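You operate a simulated robot arm through the tools that you are given. There is no shell and no other tool. Be economical: measure what you need, move in short steps, check, and stop when the job is done.

The job below is to be done with a simulated robot arm. You get a single attempt, and the scene is never put back.

JOB
Tighten the belt, set the tension in the green band and seam the sleeve in the cups.
Fine: do belt and tension before you switch the cup seamer on; end with the clutch lever at stop and the switch off; leave the sleeves in the rack.

The check looks at the end state, three seconds after you hand in, the way a careful person would. Anything else that was tipped, shoved, dropped, spilled or broken makes it a failure.

ROBOT AND FRAMES
A 7-joint arm with a two-finger parallel gripper, fixed in place. Base frame: the origin is at the foot of the arm, x ahead of it, y to its left, z up; the work surface is at about z = 740. Lengths are in mm, angles in rad, forces in N, time in s.
With the tool pointing down near the work surface it reaches from about 420 to 900 mm from the base axis. Its first joint turns from -2.007 to 2.007 rad. Payload 3.91 kg.
The tool frame sits at the grasp point between the pads (the TCP): z along the fingers, y along the line on which they close. The tips reach 30 mm beyond it. Largest opening 110 mm; finger width 20, thickness 10; the body of the gripper, 48 by 112 mm, starts 55 mm behind the TCP.
Orientation is that of the tool frame in the base frame, as [roll, pitch, yaw] about the fixed x, y, z axes, in that order (R = Rz(yaw) Ry(pitch) Rx(roll)). With the fingers straight down and closing along the base's y, the tool's x points along the base's -x, its y along +y and its z along -z.

CONTROLS
- The arm moves only by the tool arm_command. Its argument "motion" is a list of rows, each an object of numbers (a shift or turn left out is 0, a gripper value left out holds the last): "rx", "ry", "rz": the turn, a rotation vector about the tool's x, y, z in units of 8 degrees (1.0 is 8 degrees); "tx", "ty", "tz": the shift along the tool's x, y, z in units of 20 mm (1.0 is 20 mm); "grip": the opening, from 0 (shut) to 1 (fully open). In form: [{"rx": .., "ry": .., "rz": .., "tx": .., "ty": .., "tz": .., "grip": ..}, ...]. A call has 1 to 12 rows; each row shifts and turns the commanded pose from where the row before left it, along the tool's axes as they then stand. A call with a number of a shift or a turn outside -1 to 1 is refused whole. Rows are played at 5 a second. More than 50 mm and 0.15 rad between two rows, or a gripper value outside its range, and nothing of the call is played. A pose out of reach is approached as far as the arm can. The call stops where the force on the tool passes 90 N (or 10 N more than at its start, if that is more) or the arm is blocked; 0.2 s more then pass. The fingers move at their own pace (about 153 mm/s each) and stop on an object; they squeeze with about 34 N. The grip force told is the motor's: it shows also when the fingers shut on nothing. Time passes only in rows, and 0.2 s behind the last, so rows that do not move let the fingers close. The reply holds the time, the measured pose of the TCP, the force on the tool along the base axes, the opening and the grip force, in the units named above and with some noise, with the torque about the TCP (base axes, N m) and any sound that the robot's microphone picked up.
- Cameras (640 x 400 px; columns grow to the right, rows downward): "scene" is fixed at [401.1, -654.8, 1423.7]; the picture's right is [0.96, -0.26, 0.00], its down [-0.17, -0.62, -0.77] and it looks along [0.20, 0.74, -0.64] (base axes); focal length 287 px, centre (320, 200). "wrist" rides on the gripper at [72, 17, -103] in the tool frame; the picture's right is [-0.23, 0.97, 0.00], its down [-0.76, -0.18, -0.62] and it looks along [-0.61, -0.14, 0.78] (tool axes); focal length 222 px, centre (320, 200). There is no depth. A picture from a camera that has moved, and an enlarged one, comes with that camera's place and axes in the base frame and with its lens. The place of the scene camera against the robot may be out by one fixed shift of up to 12 mm in any direction.
- snapshot(camera): a new picture of that camera. The clock stands still meanwhile.
- lift_body(by): slides the trunk up (or, below 0, down) by that many mm; the arm rides with it, the base frame stays. It gives what a move gives, with no picture.
- enlarge(camera, box): a new picture of the part [left, top, right, bottom] of that camera's present view, enlarged. The clock stands still meanwhile.
- job_done(): hands the job in; it is judged then, once.

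Work in short steps. Places have to be worked out from the pictures, the camera data and where the tool is seen: move nearer, look again, correct. Check each grasp and each placing, and mend what went wrong. You have 120 turns and 84 pictures in all, those below and enlarged ones among them. Open the gripper and draw the arm clear of the work before you hand the job in, unless the task says otherwise; then end with one line.

The tools are called after "Emit:" as name(argument=value, ...) on one line, values as JSON. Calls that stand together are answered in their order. arm_command: Moves the arm, as the interface text tells. Its arguments: {"type":"object","properties":{"motion":{"type":"array"}},"required":["motion"]} The other tools are called the same way: lift_body (by) slides the trunk up or down; snapshot (camera) takes a picture; enlarge (camera, box) takes an enlarged picture of a part of a camera's view; job_done () hands the job in.

At the start:

```text
time: 0.0
position: [585.4, 320.5, 1120.8]
tcp_rot: [-3.14, 0.001, 3.141]
contact_force: [0.4, 0.0, 0.2]
moment: [-0.02, 0.01, -0.02]
grip_width: 110.1
finger_force: 0.1
trunk travel left (down, up): [-750.0, 240.0]
```

scene: 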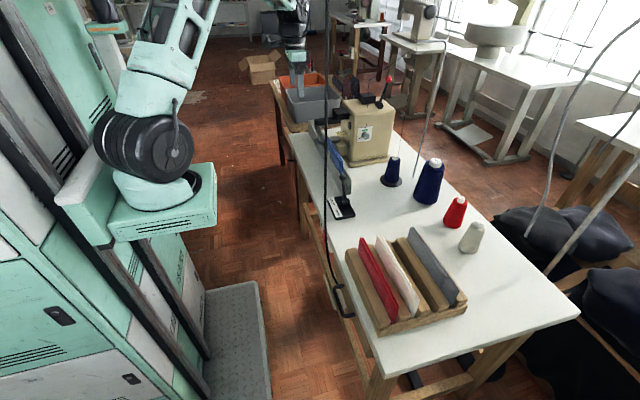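
wrist: 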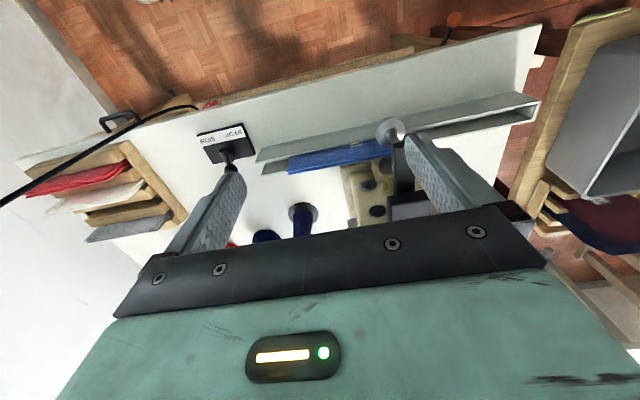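

I start by enlarging the machine area in both views to understand the parts.

Emit:
enlarge(camera="scene", box=[270, 60, 430, 230])

Emit:
enlarge(camera="wrist", box=[180, 60, 560, 260])

Emit:
enlarge(camera="scene", box=[300, 120, 500, 340])

```text
2.35 times, centred on (350, 145) of scene
camera zoom: at [401.1, -654.8, 1423.7], right [0.96, -0.26, 0.0], down [-0.17, -0.62, -0.77], along [0.2, 0.74, -0.64], focal length 676 px, centre (249, 329)
```

zoom: 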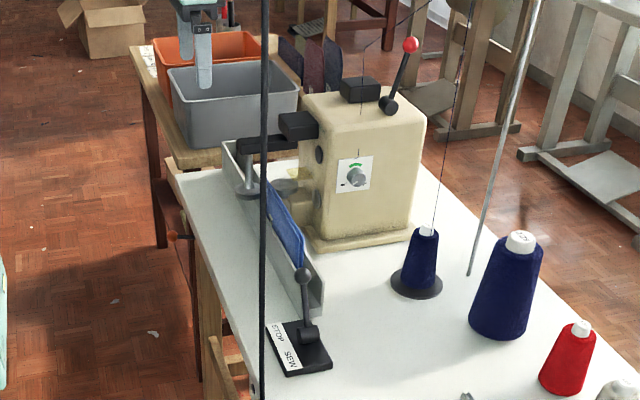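

```text
1.68 times, centred on (370, 160) of wrist
camera zoom: at [511.8, 336.3, 1225.1], right [0.23, 0.97, 0.0], down [0.76, -0.18, 0.62], along [0.61, -0.14, -0.78], focal length 374 px, centre (236, 267)
```

zoom: 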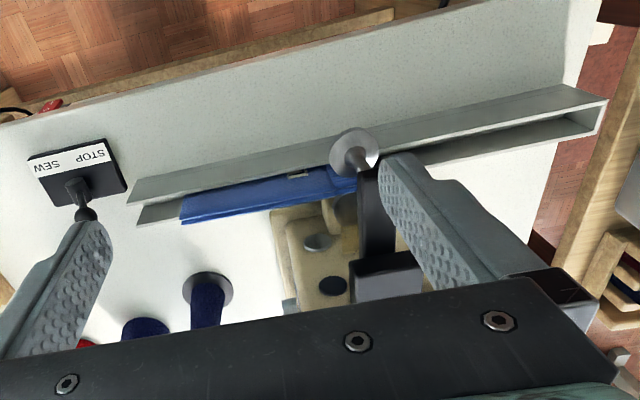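

```text
1.82 times, centred on (400, 230) of scene
camera zoom: at [401.1, -654.8, 1423.7], right [0.96, -0.26, 0.0], down [-0.17, -0.62, -0.77], along [0.2, 0.74, -0.64], focal length 522 px, centre (174, 146)
```

zoom: 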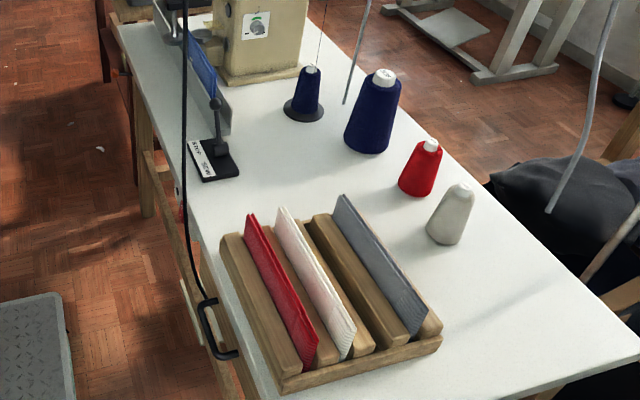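

The seamer, trough with blue sleeve, STOP/SEW lever, tension dial and red-knobbed lever are visible; there are small red things at the table's near edge. I look closer at those.

Emit:
enlarge(camera="wrist", box=[90, 70, 250, 170])

Emit:
enlarge(camera="wrist", box=[400, 0, 560, 100])

Emit:
enlarge(camera="scene", box=[270, 90, 350, 140])

Emit:
enlarge(camera="scene", box=[335, 65, 399, 115])

Emit:
enlarge(camera="scene", box=[310, 200, 374, 250])

```text
4.00 times, centred on (170, 120) of wrist
camera zoom: at [511.8, 336.3, 1225.1], right [0.23, 0.97, 0.0], down [0.76, -0.18, 0.62], along [0.61, -0.14, -0.78], focal length 888 px, centre (920, 520)
```

zoom: 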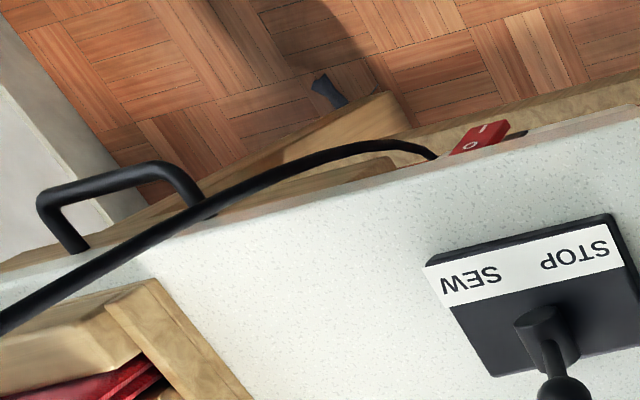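

```text
4.00 times, centred on (480, 50) of wrist
camera zoom: at [511.8, 336.3, 1225.1], right [0.23, 0.97, 0.0], down [0.76, -0.18, 0.62], along [0.61, -0.14, -0.78], focal length 888 px, centre (-320, 800)
```

zoom: 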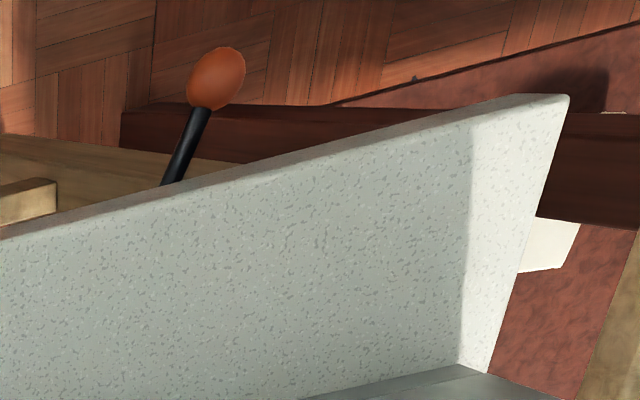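

```text
8.00 times, centred on (310, 115) of scene
camera zoom: at [401.1, -654.8, 1423.7], right [0.96, -0.26, 0.0], down [-0.17, -0.62, -0.77], along [0.2, 0.74, -0.64], focal length 2298 px, centre (400, 880)
```

zoom: 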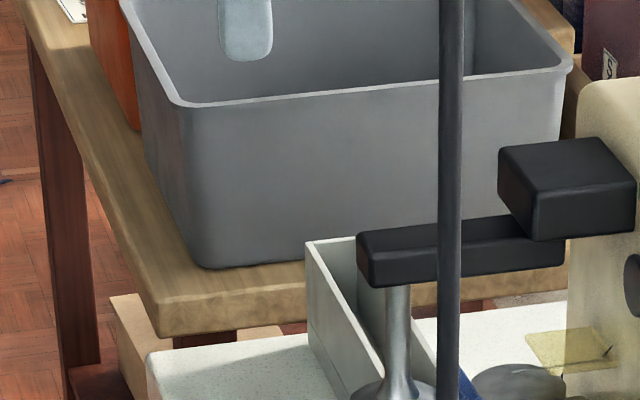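

```text
8.00 times, centred on (367, 90) of scene
camera zoom: at [401.1, -654.8, 1423.7], right [0.96, -0.26, 0.0], down [-0.17, -0.62, -0.77], along [0.2, 0.74, -0.64], focal length 2298 px, centre (-56, 1080)
```

zoom: 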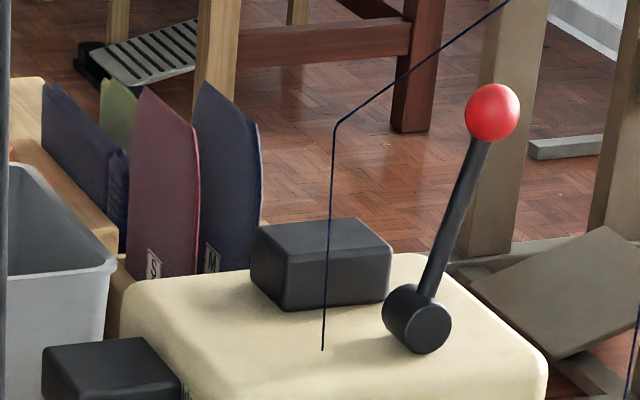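

```text
8.00 times, centred on (342, 225) of scene
camera zoom: at [401.1, -654.8, 1423.7], right [0.96, -0.26, 0.0], down [-0.17, -0.62, -0.77], along [0.2, 0.74, -0.64], focal length 2298 px, centre (144, 0)
```

zoom: 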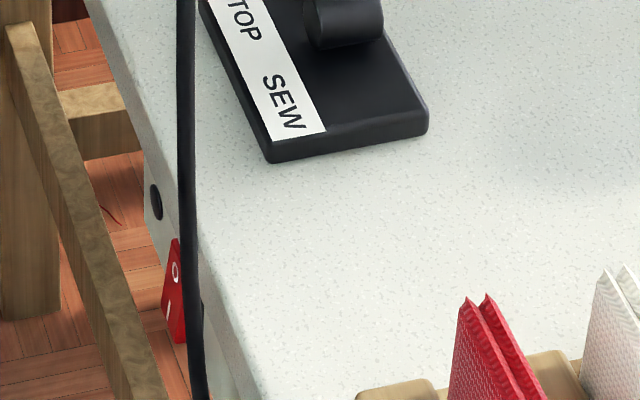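

The red O/I rocker is on the table's near edge (around x 600, y 60), an orange-knobbed lever is under the edge near y≈490, and a hanging cable is near the switch. I back the arm away to look at the edge from in front.

Emit:
arm_command(motion=[{"tx": 1}, {"tx": 1}, {"tx": 1}, {"tx": 1}, {"tx": 1}, {"tx": 1}, {"tx": 1, "tz": 1}, {"tx": 1, "tz": 1}, {"tz": 1}, {"tz": 1}, {"tz": 1}, {"tz": 1}])

Emit:
snapshot(camera="wrist")

```text
time: 2.6
position: [424.1, 321.0, 999.5]
tcp_rot: [-3.141, 0.003, 3.14]
contact_force: [0.1, -0.2, -0.3]
moment: [0.0, -0.01, 0.0]
grip_width: 110.1
finger_force: 0.0
trunk travel left (down, up): [-750.0, 240.0]
```

```text
73 pictures are left
camera wrist: at [350.7, 337.8, 1104.3], right [0.23, 0.97, 0.0], down [0.76, -0.18, 0.62], along [0.61, -0.14, -0.78], focal length 222 px, centre (320, 200)
```

wrist: 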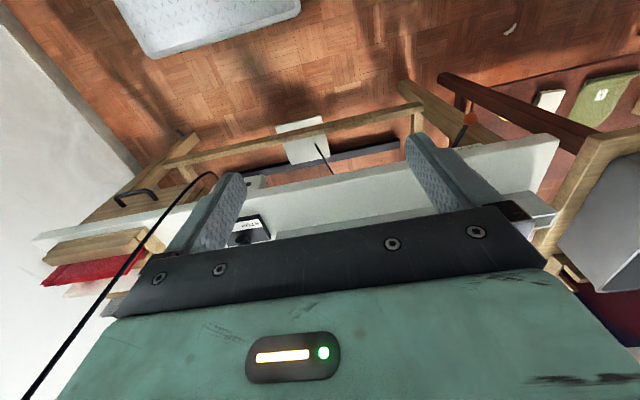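

The camera sees the edge upside-down. I move toward the switch (−y) and lower a bit.

Emit:
arm_command(motion=[{"ty": -1, "tz": 0.6}, {"ty": -1, "tz": 0.6}, {"ty": -1, "tz": 0.6}, {"ty": -1, "tz": 0.6}, {"ty": -1, "tz": 0.6}, {"ty": -1, "tz": 0.6}, {"ty": -1, "tz": 0.6}, {"ty": -1, "tz": 0.6}, {"ty": -1, "tz": 0.6}])

Emit:
snapshot(camera="wrist")

```text
time: 4.6
position: [425.8, 139.9, 893.8]
tcp_rot: [-3.141, 0.001, 3.14]
contact_force: [0.5, 0.7, 1.1]
moment: [0.01, -0.01, -0.01]
grip_width: 110.1
finger_force: 0.0
trunk travel left (down, up): [-750.0, 240.0]
```

```text
72 pictures are left
camera wrist: at [352.3, 156.0, 997.9], right [0.23, 0.97, 0.0], down [0.76, -0.18, 0.62], along [0.61, -0.14, -0.78], focal length 222 px, centre (320, 200)
```

wrist: 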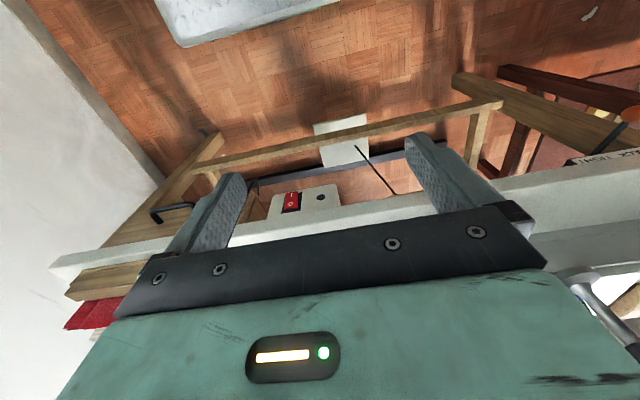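

Emit:
enlarge(camera="wrist", box=[230, 160, 390, 260])

Emit:
enlarge(camera="wrist", box=[520, 80, 640, 180])

```text
4.00 times, centred on (310, 210) of wrist
camera zoom: at [352.3, 156.0, 997.9], right [0.23, 0.97, 0.0], down [0.76, -0.18, 0.62], along [0.61, -0.14, -0.78], focal length 888 px, centre (360, 160)
```

zoom: 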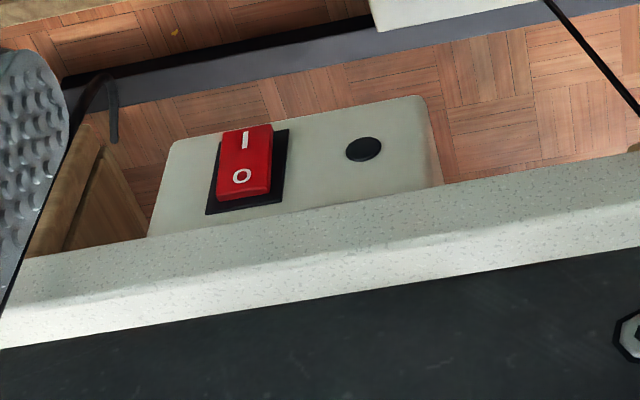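

```text
4.00 times, centred on (580, 130) of wrist
camera zoom: at [352.3, 156.0, 997.9], right [0.23, 0.97, 0.0], down [0.76, -0.18, 0.62], along [0.61, -0.14, -0.78], focal length 888 px, centre (-720, 480)
```

zoom: 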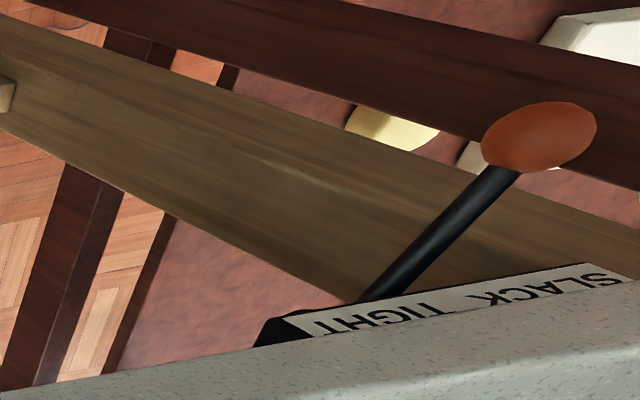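

Rocker: O on top, I below, around (603, 35, 656). Belt lever: label reads TIGHT (toward −y) / SLACK (toward +y), knob now at slack around (568, 585, 665). I go to look at the belt lever first.

Emit:
arm_command(motion=[{"ty": 1}, {"ty": 1}, {"ty": 1}, {"ty": 1}, {"ty": 1}, {"ty": 1}, {"ty": 1}, {"ty": 1}, {"ty": 1}, {"ty": 1}, {"ty": 1}, {"ty": 1}])

Emit:
arm_command(motion=[{"ty": 1}, {"ty": 1}, {"ty": 1}, {"ty": 1}, {"ty": 1}, {"ty": 1}, {"ty": 1}])

Emit:
snapshot(camera="wrist")

```text
time: 7.2
position: [425.3, 380.1, 892.7]
tcp_rot: [-3.141, 0.002, 3.141]
contact_force: [-0.1, 0.3, 0.0]
moment: [-0.02, 0.02, -0.02]
grip_width: 110.1
finger_force: 0.1
trunk travel left (down, up): [-750.0, 240.0]
```

```text
time: 8.8
position: [426.7, 520.0, 892.6]
tcp_rot: [-3.141, 0.001, -3.141]
contact_force: [0.9, -0.6, 0.2]
moment: [0.03, 0.04, 0.0]
grip_width: 109.8
finger_force: 0.1
trunk travel left (down, up): [-750.0, 240.0]
```

```text
69 pictures are left
camera wrist: at [353.4, 536.2, 996.8], right [0.23, 0.97, 0.0], down [0.76, -0.18, 0.62], along [0.61, -0.14, -0.78], focal length 222 px, centre (320, 200)
```

wrist: 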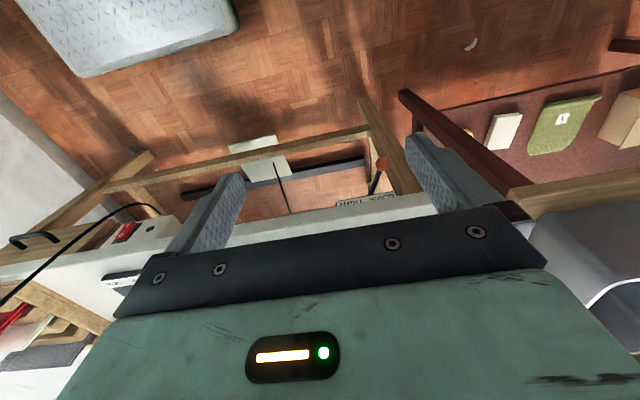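

Emit:
enlarge(camera="wrist", box=[310, 130, 438, 210])

```text
5.00 times, centred on (374, 170) of wrist
camera zoom: at [353.4, 536.2, 996.8], right [0.23, 0.97, 0.0], down [0.76, -0.18, 0.62], along [0.61, -0.14, -0.78], focal length 1111 px, centre (50, 350)
```

zoom: 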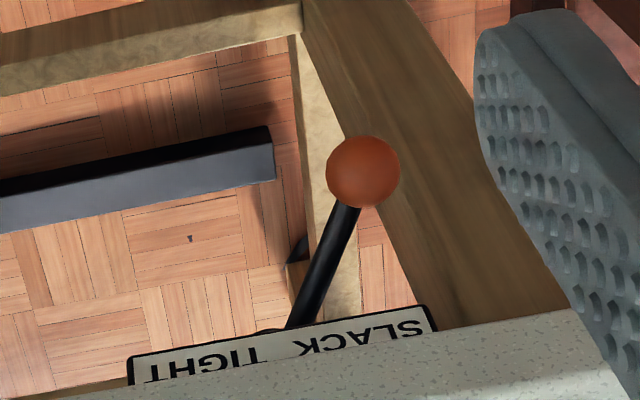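

Knob measured at about (569, 599, 656), 26 mm across, with the pivot near y≈563. I'll straddle the knob with fingers half-open, approaching from the −x side.

Emit:
arm_command(motion=[{"ty": 1, "tz": 1, "grip": 0.545}, {"ty": 1, "tz": 1}, {"ty": 1, "tz": 1}, {"ty": 0.95, "tz": 1}, {"tz": 1}, {"tz": 1}, {"tz": 1}, {"tz": 1}, {"tz": 1}, {"tz": 1}, {"tz": 1}, {"tz": 1}])

Emit:
snapshot(camera="wrist")

```text
time: 11.4
position: [398.6, 517.3, 683.6]
tcp_rot: [-3.142, 0.001, 3.141]
contact_force: [1.0, -0.3, -0.1]
moment: [0.02, -0.02, 0.04]
grip_width: 59.7
finger_force: 0.1
out of reach, approached as far as the arm can: row 3, 4, 5, 6, 7, 8, 9, 10, 11, 12
trunk travel left (down, up): [-750.0, 240.0]
```

```text
67 pictures are left
camera wrist: at [325.6, 534.3, 787.3], right [0.23, 0.97, 0.0], down [0.76, -0.18, 0.62], along [0.61, -0.14, -0.78], focal length 222 px, centre (320, 200)
```

wrist: 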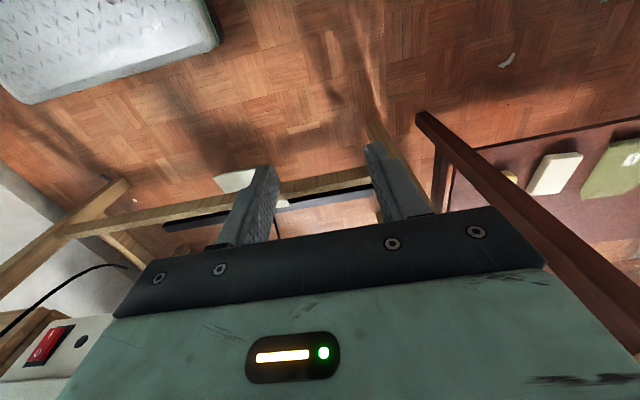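

The arm can't reach that low at this trunk height. I raise the tool again, then lower the trunk.

Emit:
arm_command(motion=[{"tz": -1}, {"tz": -1}, {"tz": -1}, {"tz": -1}, {"tz": -1}, {"tz": -1}, {"tz": -1}, {"tz": -1}, {"tz": -1}, {"tz": -1}])

Emit:
lift_body(by=-200)

```text
time: 13.6
position: [410.9, 567.8, 866.1]
tcp_rot: [-3.139, 0.003, -3.141]
contact_force: [0.3, 0.3, -0.6]
moment: [-0.01, -0.04, 0.01]
grip_width: 60.4
finger_force: 0.2
out of reach, approached as far as the arm can: row 1, 2, 3, 4, 5, 6, 7, 8, 9
trunk travel left (down, up): [-750.0, 240.0]
```

```text
time: 15.8
position: [411.3, 567.1, 666.3]
tcp_rot: [-3.142, 0.002, 3.142]
contact_force: [-0.7, 1.3, 0.7]
moment: [0.01, 0.0, -0.01]
grip_width: 59.8
finger_force: 0.1
trunk travel left (down, up): [-550.0, 440.0]
```

Emit:
arm_command(motion=[{"ty": 0.8}, {"ty": 0.8}, {"tx": -0.5}, {"tx": -0.5}])

Emit:
snapshot(camera="scene")

```text
time: 16.8
position: [424.4, 567.1, 670.5]
tcp_rot: [-3.141, 0.004, -3.141]
contact_force: [1.1, -0.9, 0.0]
moment: [0.0, 0.02, -0.03]
grip_width: 59.8
finger_force: 0.1
out of reach, approached as far as the arm can: row 1, 2, 4
trunk travel left (down, up): [-550.0, 440.0]
```

```text
66 pictures are left
```

scene: 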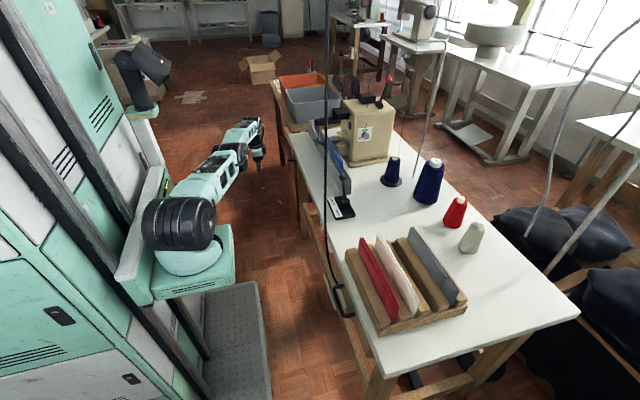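

It looks like a wrist limit tied to the arm's azimuth (≈53°); the target at larger x has smaller azimuth. I go forward first, then sideways.

Emit:
arm_command(motion=[{"tx": -1}, {"tx": -1}, {"tx": -1}, {"tx": -1}])

Emit:
snapshot(camera="wrist")

```text
time: 17.8
position: [492.6, 541.0, 673.7]
tcp_rot: [-3.14, 0.001, -3.141]
contact_force: [0.3, 0.5, -0.5]
moment: [0.0, 0.01, -0.02]
grip_width: 60.0
finger_force: 0.1
out of reach, approached as far as the arm can: row 1, 2, 3, 4
trunk travel left (down, up): [-550.0, 440.0]
```

```text
65 pictures are left
camera wrist: at [420.6, 557.7, 777.7], right [0.23, 0.97, 0.0], down [0.76, -0.18, 0.62], along [0.61, -0.14, -0.78], focal length 222 px, centre (320, 200)
```

wrist: 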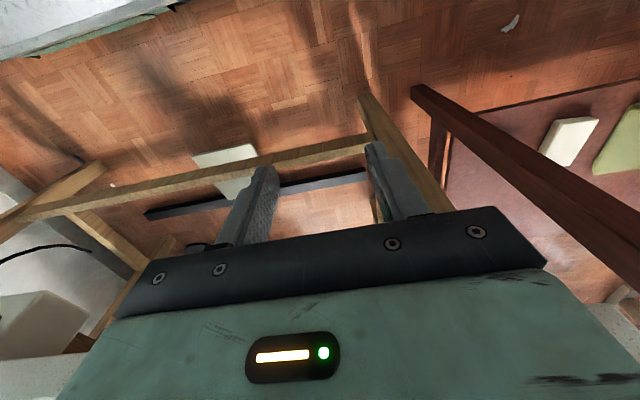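

The limit behaves like a wrist sphere of about 620 mm around a shoulder near (180, 0). So I'll tilt the tool 45° outward (toward azimuth 57°), which brings the knob into reach, and keeps one finger behind the knob.

Emit:
arm_command(motion=[{"tx": 1}, {"rx": -0.787, "ry": -0.51}, {"rx": -0.787, "ry": -0.51}, {"rx": -0.787, "ry": -0.51}, {"rx": -0.787, "ry": -0.51}, {"rx": -0.787, "ry": -0.51}, {"rx": -0.787, "ry": -0.51}])

Emit:
snapshot(camera="wrist")

```text
time: 19.4
position: [472.7, 541.0, 674.9]
tcp_rot: [2.442, 0.398, 2.996]
contact_force: [-0.7, -0.3, 0.1]
moment: [-0.02, -0.02, -0.02]
grip_width: 59.9
finger_force: 0.1
trunk travel left (down, up): [-550.0, 440.0]
```

```text
64 pictures are left
camera wrist: at [364.6, 501.3, 730.4], right [0.08, 0.74, 0.67], down [0.48, -0.61, 0.63], along [0.88, 0.27, -0.4], focal length 222 px, centre (320, 200)
```

wrist: 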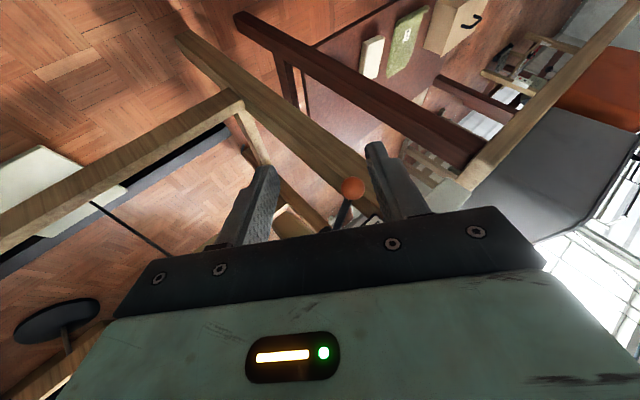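

The knob reads (569, 599, 652) from here, consistent. I align sideways first, then advance along the fingers.

Emit:
arm_command(motion=[{"tx": -0.9, "ty": 0.25}, {"tx": -0.9, "ty": 0.25}, {"tx": -0.9, "ty": 0.25}, {"tx": -0.86, "ty": 0.25}, {"tz": 1}])

Emit:
snapshot(camera="wrist")

```text
time: 20.6
position: [544.6, 558.3, 701.8]
tcp_rot: [2.443, 0.396, 2.995]
contact_force: [0.0, -0.1, 0.4]
moment: [0.01, -0.01, -0.03]
grip_width: 60.0
finger_force: 0.1
trunk travel left (down, up): [-550.0, 440.0]
```

```text
63 pictures are left
camera wrist: at [434.9, 519.9, 756.5], right [0.08, 0.74, 0.67], down [0.48, -0.61, 0.63], along [0.87, 0.27, -0.4], focal length 222 px, centre (320, 200)
```

wrist: 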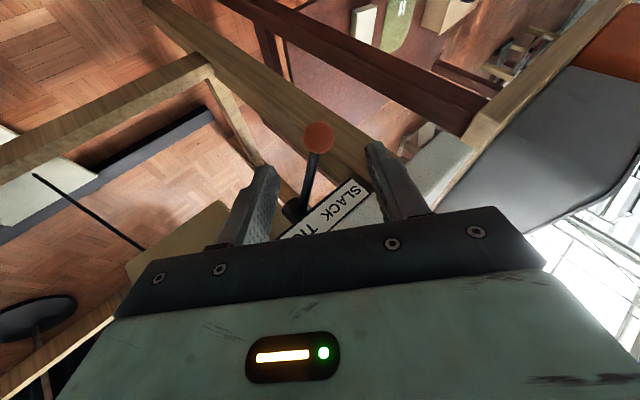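

The knob is on axis, 69 mm ahead. Advance.

Emit:
arm_command(motion=[{"tz": 0.8, "tx": 0.1}, {"tz": 0.8}, {"tz": 0.8}, {"tz": 0.9}])

Emit:
snapshot(camera="wrist")

```text
time: 21.6
position: [567.8, 598.0, 650.2]
tcp_rot: [2.445, 0.395, 2.997]
contact_force: [0.0, 0.0, 0.4]
moment: [0.0, -0.01, -0.01]
grip_width: 60.2
finger_force: 0.1
trunk travel left (down, up): [-550.0, 440.0]
```

```text
62 pictures are left
camera wrist: at [458.5, 559.2, 706.9], right [0.08, 0.74, 0.66], down [0.48, -0.61, 0.63], along [0.87, 0.27, -0.4], focal length 222 px, centre (320, 200)
```

wrist: 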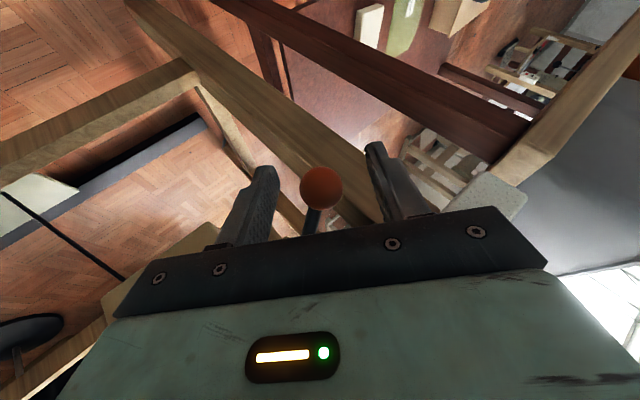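

The knob sits between the fingers. I close loosely around it and start moving toward −y in small steps.

Emit:
arm_command(motion=[{"grip": 0.28}, {}, {"tx": -0.067, "ty": -0.397, "tz": -0.297}, {"tx": -0.067, "ty": -0.397, "tz": -0.297}, {"tx": -0.067, "ty": -0.397, "tz": -0.297}])

Emit:
snapshot(camera="wrist")

```text
time: 22.8
position: [567.1, 566.7, 651.2]
tcp_rot: [2.445, 0.395, 2.995]
contact_force: [-1.1, 1.4, 1.9]
moment: [0.0, 0.03, 0.01]
grip_width: 31.7
finger_force: 0.7
trunk travel left (down, up): [-550.0, 440.0]
```

```text
61 pictures are left
camera wrist: at [457.5, 528.3, 706.8], right [0.08, 0.74, 0.66], down [0.48, -0.61, 0.63], along [0.87, 0.27, -0.4], focal length 222 px, centre (320, 200)
```

wrist: 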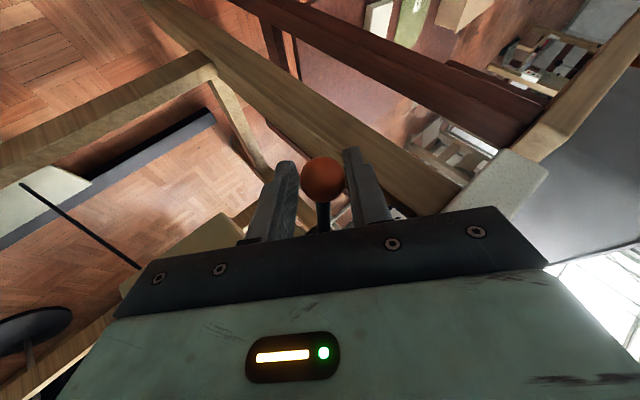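

The lever follows with little force. I continue toward TIGHT.

Emit:
arm_command(motion=[{"tx": -0.067, "ty": -0.397, "tz": -0.297}, {"tx": -0.067, "ty": -0.397, "tz": -0.297}, {"tx": -0.067, "ty": -0.397, "tz": -0.297}, {"tx": -0.067, "ty": -0.397, "tz": -0.297}])

Emit:
snapshot(camera="wrist")

```text
time: 23.8
position: [567.0, 528.4, 651.1]
tcp_rot: [2.446, 0.396, 2.996]
contact_force: [0.4, -0.6, -0.3]
moment: [0.03, 0.0, 0.0]
grip_width: 31.8
finger_force: 1.0
trunk travel left (down, up): [-550.0, 440.0]
```

```text
60 pictures are left
camera wrist: at [457.8, 490.0, 706.8], right [0.08, 0.74, 0.66], down [0.48, -0.61, 0.63], along [0.88, 0.27, -0.4], focal length 222 px, centre (320, 200)
```

wrist: 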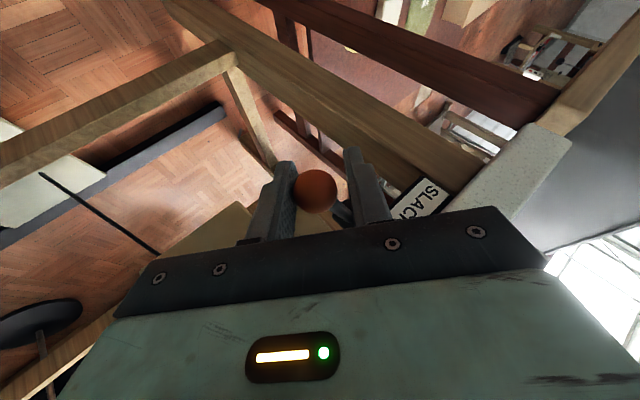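

The knob is now at about y 528, mirrored from the start. I push a little further to feel the stop.

Emit:
arm_command(motion=[{"tx": -0.067, "ty": -0.397, "tz": -0.297}, {"tx": -0.067, "ty": -0.397, "tz": -0.297}])

Emit:
snapshot(camera="wrist")

```text
time: 24.4
position: [564.8, 512.2, 653.2]
tcp_rot: [2.441, 0.399, 2.999]
contact_force: [0.6, 7.5, 3.1]
moment: [0.02, 0.06, 0.09]
grip_width: 35.1
finger_force: 4.6
trunk travel left (down, up): [-550.0, 440.0]
```

```text
59 pictures are left
camera wrist: at [456.5, 471.8, 708.9], right [0.07, 0.74, 0.67], down [0.48, -0.61, 0.63], along [0.88, 0.27, -0.4], focal length 222 px, centre (320, 200)
```

wrist: 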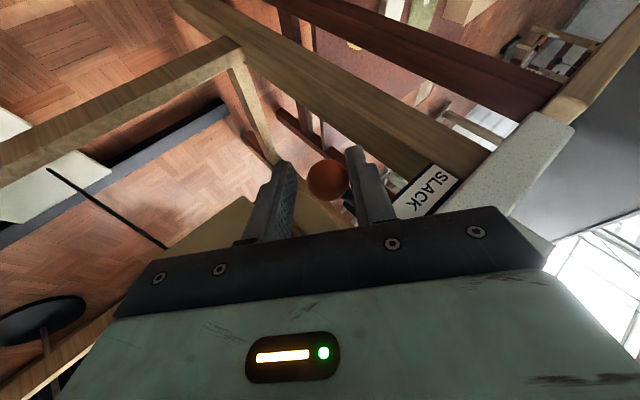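

The stop is felt and the fingers spread slightly: the lever is at TIGHT. I ease off, open and back out.

Emit:
arm_command(motion=[{"tx": 0.067, "ty": 0.397, "tz": 0.297}, {"grip": 0.545}, {}, {"tz": -1}, {"tz": -1}, {"tz": -1}, {"tz": -1}, {"tz": -1}])

Emit:
snapshot(camera="wrist")

```text
time: 26.2
position: [528.3, 457.8, 723.4]
tcp_rot: [2.444, 0.396, 2.997]
contact_force: [0.7, -0.3, 0.1]
moment: [-0.01, -0.02, 0.03]
grip_width: 59.9
finger_force: 0.0
trunk travel left (down, up): [-550.0, 440.0]
```

```text
58 pictures are left
camera wrist: at [418.9, 419.3, 778.7], right [0.08, 0.74, 0.66], down [0.48, -0.61, 0.63], along [0.87, 0.27, -0.4], focal length 222 px, centre (320, 200)
```

wrist: 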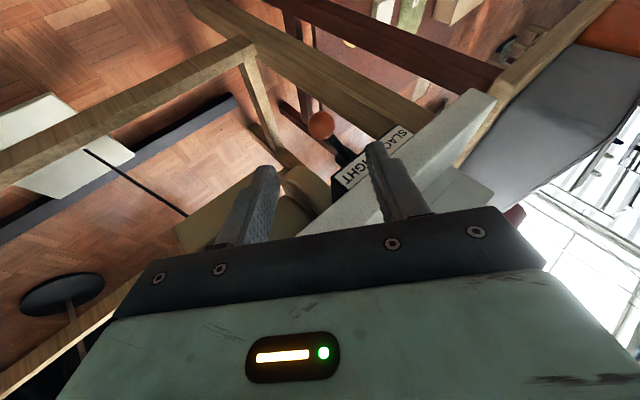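

Belt lever is at TIGHT. Now the tension dial: a close look from the scene camera.

Emit:
enlarge(camera="scene", box=[350, 120, 382, 144])

Emit:
enlarge(camera="scene", box=[315, 85, 405, 175])

```text
16.00 times, centred on (366, 132) of scene
camera zoom: at [401.1, -654.8, 1423.7], right [0.96, -0.26, 0.0], down [-0.17, -0.62, -0.77], along [0.2, 0.74, -0.64], focal length 4596 px, centre (-416, 1288)
```

zoom: 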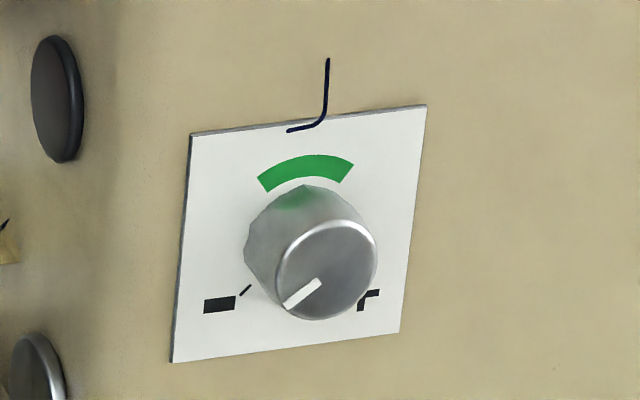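

```text
4.44 times, centred on (360, 130) of scene
camera zoom: at [401.1, -654.8, 1423.7], right [0.96, -0.26, 0.0], down [-0.17, -0.62, -0.77], along [0.2, 0.74, -0.64], focal length 1276 px, centre (142, 511)
```

zoom: 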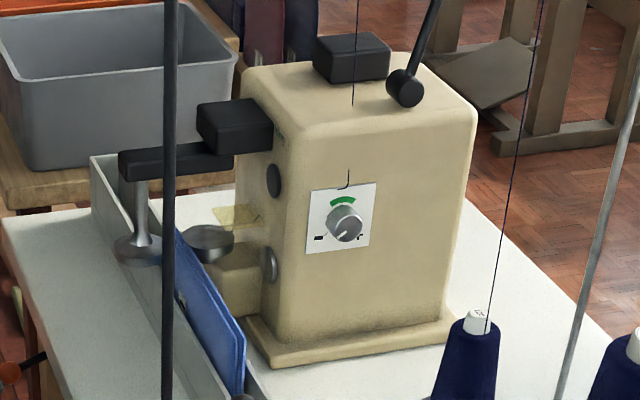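

Dial: pointer at "−" (lower left), green band at the top, so it needs about 135° clockwise. I'll approach it with the tool horizontal, pointing about 30° off +y. First I raise the trunk and reorient in free space.

Emit:
lift_body(by=300)

Emit:
arm_command(motion=[{"rx": -0.695, "ry": -0.16, "rz": 0.47}, {"rx": -0.695, "ry": -0.16, "rz": 0.47}, {"rx": -0.695, "ry": -0.16, "rz": 0.47}, {"rx": -0.695, "ry": -0.16, "rz": 0.47}, {"rx": -0.695, "ry": -0.16, "rz": 0.47}, {"rx": -0.695, "ry": -0.16, "rz": 0.47}, {"rx": -0.695, "ry": -0.16, "rz": 0.47}, {"rx": -0.695, "ry": -0.16, "rz": 0.47}])

Emit:
snapshot(camera="wrist")

Emit:
snapshot(camera="scene")

```text
time: 29.2
position: [527.2, 458.2, 1023.4]
tcp_rot: [2.447, 0.395, 2.995]
contact_force: [-0.6, 0.1, -0.1]
moment: [0.0, 0.0, 0.02]
grip_width: 60.0
finger_force: 0.1
trunk travel left (down, up): [-850.0, 140.0]
```

```text
time: 31.0
position: [528.6, 458.0, 1023.9]
tcp_rot: [1.568, 0.001, 2.616]
contact_force: [0.2, 0.4, 0.7]
moment: [0.0, -0.01, -0.02]
grip_width: 59.9
finger_force: 0.0
trunk travel left (down, up): [-850.0, 140.0]
```

```text
55 pictures are left
camera wrist: at [413.2, 404.5, 1041.0], right [0.2, -0.12, 0.97], down [0.35, -0.92, -0.18], along [0.92, 0.37, -0.14], focal length 222 px, centre (320, 200)
```

wrist: 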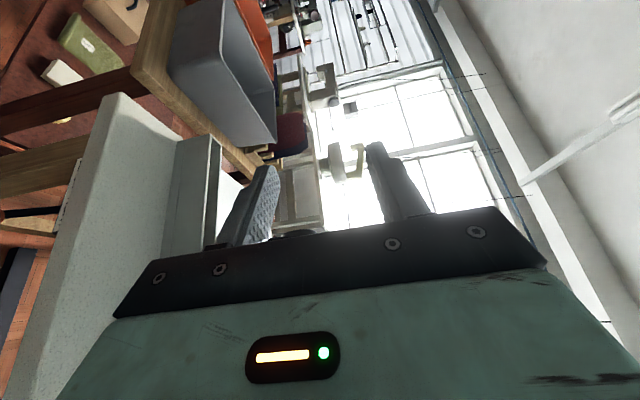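

```text
54 pictures are left
```

scene: 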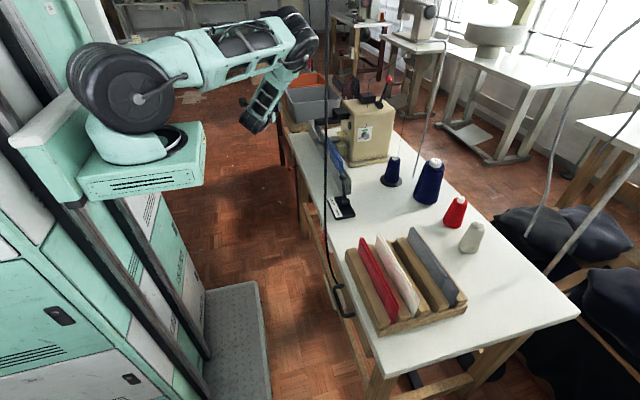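

The posture is good, with the elbow up and on the far side of the cable. I move toward the front of the dial, staying above everything.

Emit:
arm_command(motion=[{"tx": -0.95, "tz": -0.21}, {"tx": -0.95, "tz": -0.21}, {"tx": -0.95, "tz": -0.21}, {"tx": -0.95, "tz": -0.21}, {"tx": -0.95, "tz": -0.21}, {"tx": -0.95, "tz": -0.21}, {"tx": -0.95, "tz": -0.21}, {"tx": -0.95, "tz": -0.21}, {"tx": -0.95, "tz": -0.21}, {"tx": -0.95, "tz": -0.21}, {"tx": -0.95, "tz": -0.21}, {"tx": -0.95, "tz": -0.21}])

Emit:
snapshot(camera="wrist")

Emit:
snapshot(camera="scene")

```text
time: 33.6
position: [701.7, 301.3, 1023.1]
tcp_rot: [1.57, 0.0, 2.619]
contact_force: [0.0, -0.2, 0.8]
moment: [0.02, 0.01, -0.03]
grip_width: 59.8
finger_force: 0.2
trunk travel left (down, up): [-850.0, 140.0]
```

```text
53 pictures are left
camera wrist: at [586.4, 246.0, 1040.0], right [0.2, -0.11, 0.97], down [0.35, -0.92, -0.18], along [0.92, 0.37, -0.14], focal length 222 px, centre (320, 200)
```

wrist: 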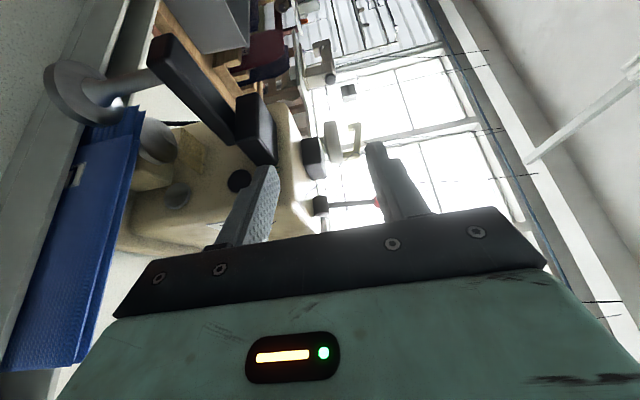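

```text
52 pictures are left
```

scene: 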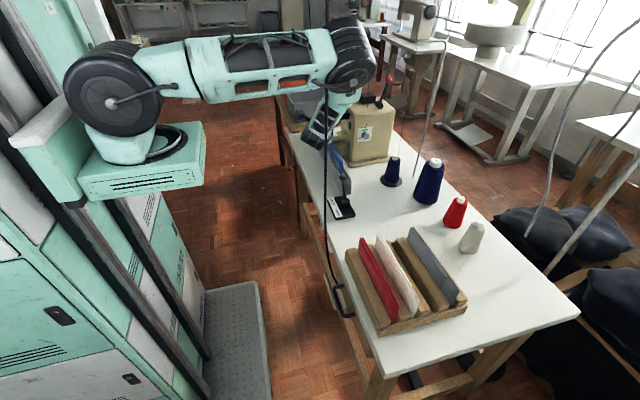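

The machine's cup side is visible and clear. I tilt the tool (rotating about base y by 30°) so the wrist stays above the clutch lever, then move to a staging point in front of the dial.

Emit:
arm_command(motion=[{"rx": 0.469, "rz": 0.8125}, {"rx": 0.469, "rz": 0.8125}, {"rx": 0.469, "rz": 0.8125}, {"rx": 0.469, "rz": 0.8125}, {"tx": -0.953, "ty": -0.175, "tz": -0.179}, {"tx": -0.953, "ty": -0.175, "tz": -0.179}, {"tx": -0.953, "ty": -0.175, "tz": -0.179}, {"tx": -0.953, "ty": -0.175, "tz": -0.179}, {"tx": -0.953, "ty": -0.175, "tz": -0.179}, {"tx": -0.953, "ty": -0.175, "tz": -0.179}, {"tx": -0.953, "ty": -0.175, "tz": -0.179}, {"tx": -0.953, "ty": -0.175, "tz": -0.179}])

Emit:
snapshot(camera="wrist")

Emit:
snapshot(camera="scene")

```text
time: 36.2
position: [787.2, 199.4, 939.0]
tcp_rot: [1.852, -0.447, 2.552]
contact_force: [0.3, -0.4, -0.4]
moment: [0.03, 0.0, -0.04]
grip_width: 60.2
finger_force: 0.0
trunk travel left (down, up): [-850.0, 140.0]
```

```text
51 pictures are left
camera wrist: at [696.3, 144.8, 1012.1], right [0.66, -0.11, 0.75], down [0.21, -0.92, -0.33], along [0.72, 0.37, -0.58], focal length 222 px, centre (320, 200)
```

wrist: 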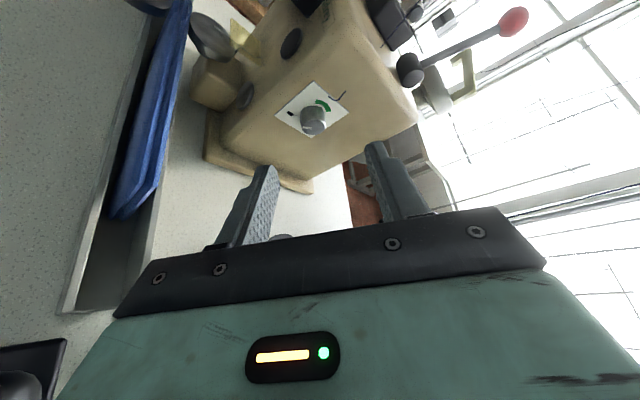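

```text
50 pictures are left
```

scene: 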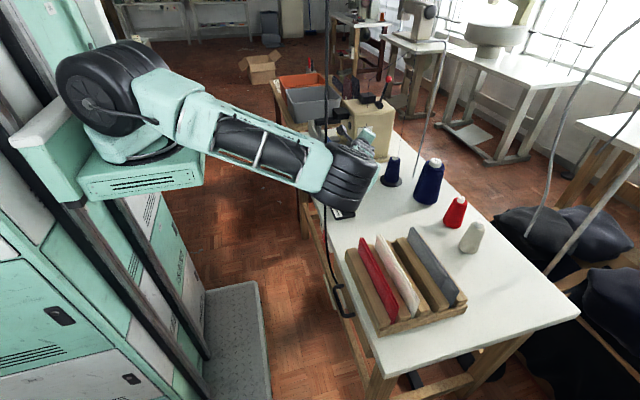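

I need to check the arm against the hanging cable, since the forearm now seems to overlap it in the image.

Emit:
enlarge(camera="scene", box=[260, 100, 400, 230])

Emit:
enlarge(camera="wrist", box=[260, 60, 380, 140])

```text
3.08 times, centred on (330, 165) of scene
camera zoom: at [401.1, -654.8, 1423.7], right [0.96, -0.26, 0.0], down [-0.17, -0.62, -0.77], along [0.2, 0.74, -0.64], focal length 884 px, centre (289, 308)
```

zoom: 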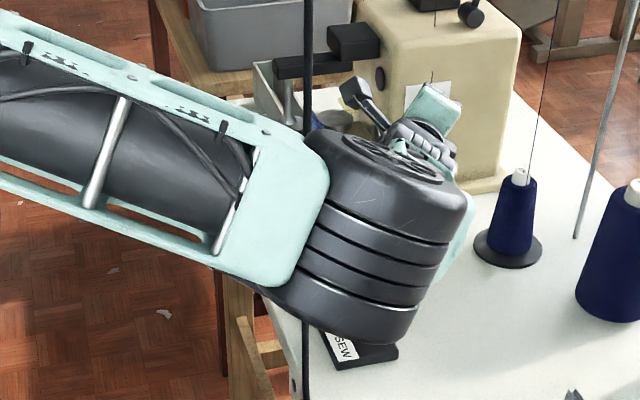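

```text
5.00 times, centred on (320, 100) of wrist
camera zoom: at [696.3, 144.8, 1012.1], right [0.66, -0.11, 0.75], down [0.21, -0.92, -0.33], along [0.72, 0.37, -0.58], focal length 1111 px, centre (320, 700)
```

zoom: 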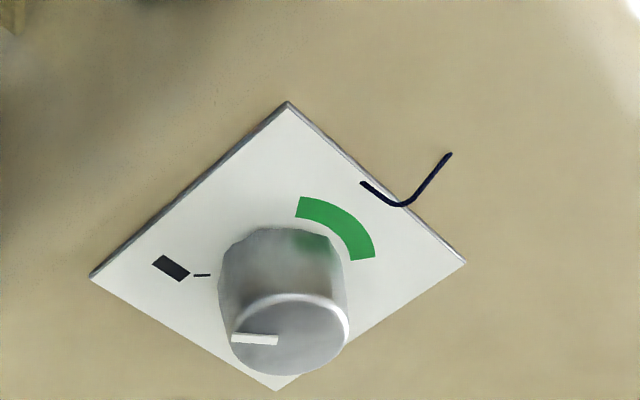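

The cable is undisturbed in the image. Triangulating the dial: axis at (859, ·, 886), front face y≈319, panel y≈337, Ø27. I align and advance most of the way.

Emit:
arm_command(motion=[{"tx": -0.625, "ty": -0.5}, {"tz": 1}, {"tz": 1}, {"tz": 1}, {"tz": 1}])

Emit:
snapshot(camera="wrist")

```text
time: 37.4
position: [825.7, 260.7, 907.2]
tcp_rot: [1.85, -0.447, 2.553]
contact_force: [0.7, 0.0, 0.1]
moment: [-0.02, 0.0, -0.01]
grip_width: 59.9
finger_force: 0.1
trunk travel left (down, up): [-850.0, 140.0]
```

```text
47 pictures are left
camera wrist: at [735.6, 207.5, 980.4], right [0.66, -0.11, 0.75], down [0.21, -0.92, -0.33], along [0.72, 0.37, -0.58], focal length 222 px, centre (320, 200)
```

wrist: 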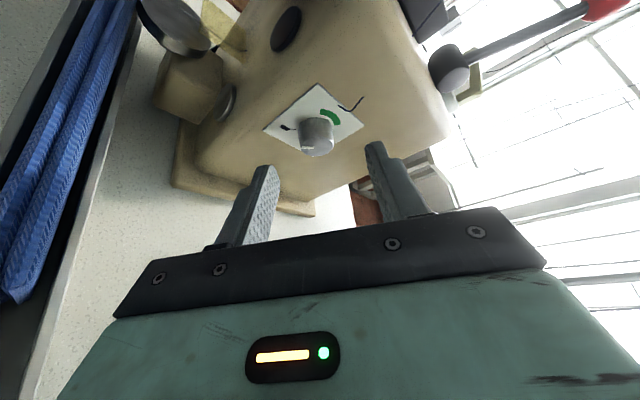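

The estimate holds (859, 321, 885). Advance 46 mm more, watching force.

Emit:
arm_command(motion=[{"tz": 0.8, "ty": -0.08}, {"tz": 0.8}, {"tz": 0.4}, {"tz": 0.3}])

Emit:
snapshot(camera="wrist")

```text
time: 38.4
position: [845.3, 302.7, 894.9]
tcp_rot: [1.85, -0.448, 2.552]
contact_force: [0.0, -1.2, 0.2]
moment: [-0.01, -0.01, -0.04]
grip_width: 59.8
finger_force: 0.1
trunk travel left (down, up): [-850.0, 140.0]
```

```text
46 pictures are left
camera wrist: at [755.5, 248.0, 966.5], right [0.66, -0.11, 0.75], down [0.21, -0.92, -0.33], along [0.72, 0.37, -0.58], focal length 222 px, centre (320, 200)
```

wrist: 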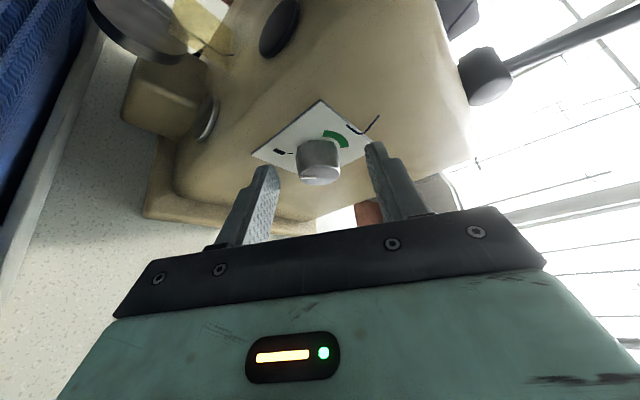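

No contact yet and the knob is centred between the fingertips. Close on it.

Emit:
arm_command(motion=[{"grip": 0.15}, {}, {}])

Emit:
enlarge(camera="wrist", box=[240, 80, 400, 180])

```text
time: 39.2
position: [846.5, 300.8, 893.7]
tcp_rot: [1.852, -0.447, 2.553]
contact_force: [-4.2, 0.0, -6.4]
moment: [-0.22, 0.12, -0.02]
grip_width: 28.4
finger_force: 44.3
trunk travel left (down, up): [-850.0, 140.0]
```

```text
4.00 times, centred on (320, 130) of wrist
camera zoom: at [755.0, 248.1, 965.6], right [0.66, -0.11, 0.75], down [0.21, -0.92, -0.33], along [0.72, 0.37, -0.58], focal length 888 px, centre (320, 480)
```

zoom: 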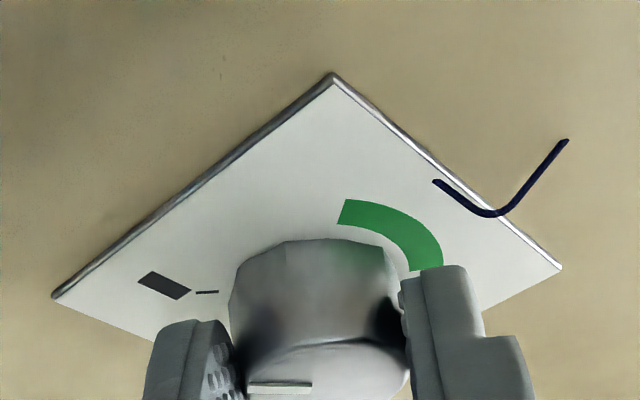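

Firm grip at 28.4 mm. I rotate about the dial axis clockwise by 45°.

Emit:
arm_command(motion=[{"ty": -0.04, "rx": 0.469, "rz": 0.8125}, {"ty": 0.092, "rx": 0.469, "rz": 0.8125}, {"ty": 0.092, "rx": 0.469, "rz": 0.8125}, {"ty": 0.092, "rx": 0.469, "rz": 0.8125}, {"ty": 0.092, "rx": 0.469, "rz": 0.8125}, {"ty": 0.092, "rx": 0.469, "rz": 0.8125}])

Emit:
enlarge(camera="wrist", box=[240, 80, 400, 180])

Emit:
snapshot(camera="scene")

```text
time: 40.6
position: [849.7, 302.4, 896.8]
tcp_rot: [2.082, -0.708, 2.423]
contact_force: [13.7, 2.5, 9.6]
moment: [0.05, -0.28, -0.32]
grip_width: 28.5
finger_force: 45.4
out of reach, approached as far as the arm can: row 3, 4, 5, 6
trunk travel left (down, up): [-850.0, 140.0]
```

```text
4.00 times, centred on (320, 130) of wrist
camera zoom: at [785.6, 247.8, 994.4], right [0.86, -0.12, 0.5], down [0.09, -0.92, -0.38], along [0.5, 0.37, -0.78], focal length 888 px, centre (320, 480)
```

zoom: 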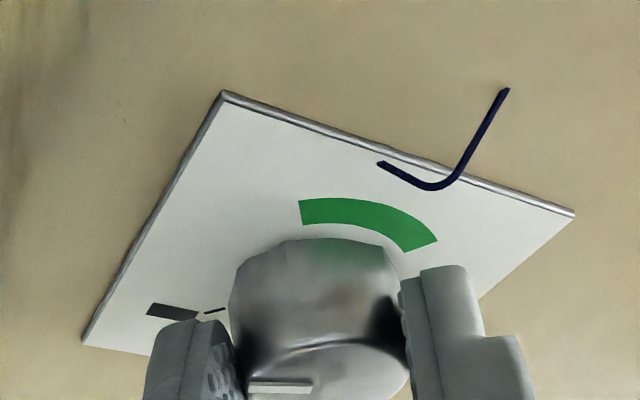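

```text
43 pictures are left
```

scene: 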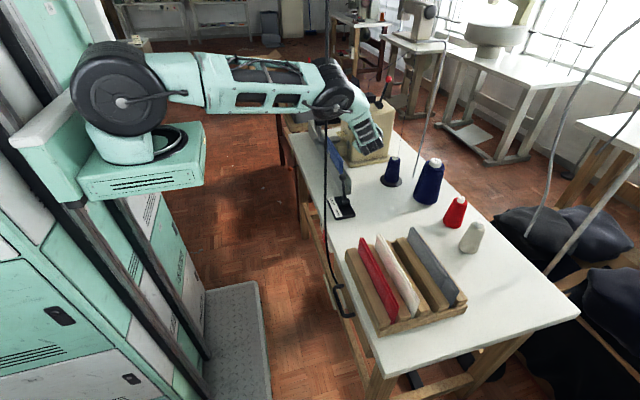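

The knob turned with the gripper, but reach ended at about 19°. I'll use repeated strokes of ~26°: open, rotate back, re-grip, rotate on.

Emit:
arm_command(motion=[{"grip": 0.42}, {"ty": -0.08, "rx": -0.406, "rz": -0.704}, {"ty": -0.08, "rx": -0.406, "rz": -0.704}, {"ty": -0.08, "rx": -0.406, "rz": -0.704}, {"ty": -0.08, "rx": -0.406, "rz": -0.704}, {"grip": 0.15}, {}, {}])

```text
time: 42.4
position: [846.8, 302.1, 891.0]
tcp_rot: [1.776, -0.339, 2.582]
contact_force: [-1.9, -1.3, 0.2]
moment: [-0.07, -0.03, -0.02]
grip_width: 28.1
finger_force: 44.7
trunk travel left (down, up): [-850.0, 140.0]
```

Re-gripped cleanly. Forward stroke, then reset for another, in one call.

Emit:
arm_command(motion=[{"ty": 0.08, "rx": 0.406, "rz": 0.704}, {"ty": 0.08, "rx": 0.406, "rz": 0.704}, {"ty": 0.08, "rx": 0.406, "rz": 0.704}, {"ty": 0.08, "rx": 0.406, "rz": 0.704}])

Emit:
enlarge(camera="wrist", box=[240, 80, 400, 180])

```text
time: 43.4
position: [849.3, 303.1, 895.6]
tcp_rot: [2.089, -0.709, 2.421]
contact_force: [3.6, -1.3, 1.0]
moment: [0.05, -0.06, 0.35]
grip_width: 28.0
finger_force: 45.1
trunk travel left (down, up): [-850.0, 140.0]
```

```text
4.00 times, centred on (320, 130) of wrist
camera zoom: at [786.1, 248.0, 994.6], right [0.86, -0.11, 0.49], down [0.09, -0.92, -0.38], along [0.5, 0.37, -0.78], focal length 888 px, centre (320, 480)
```

zoom: 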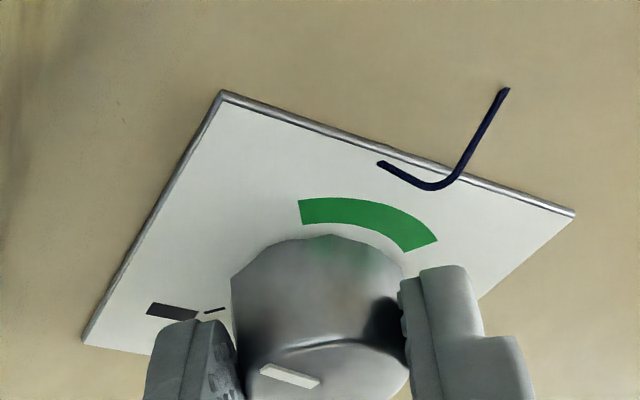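

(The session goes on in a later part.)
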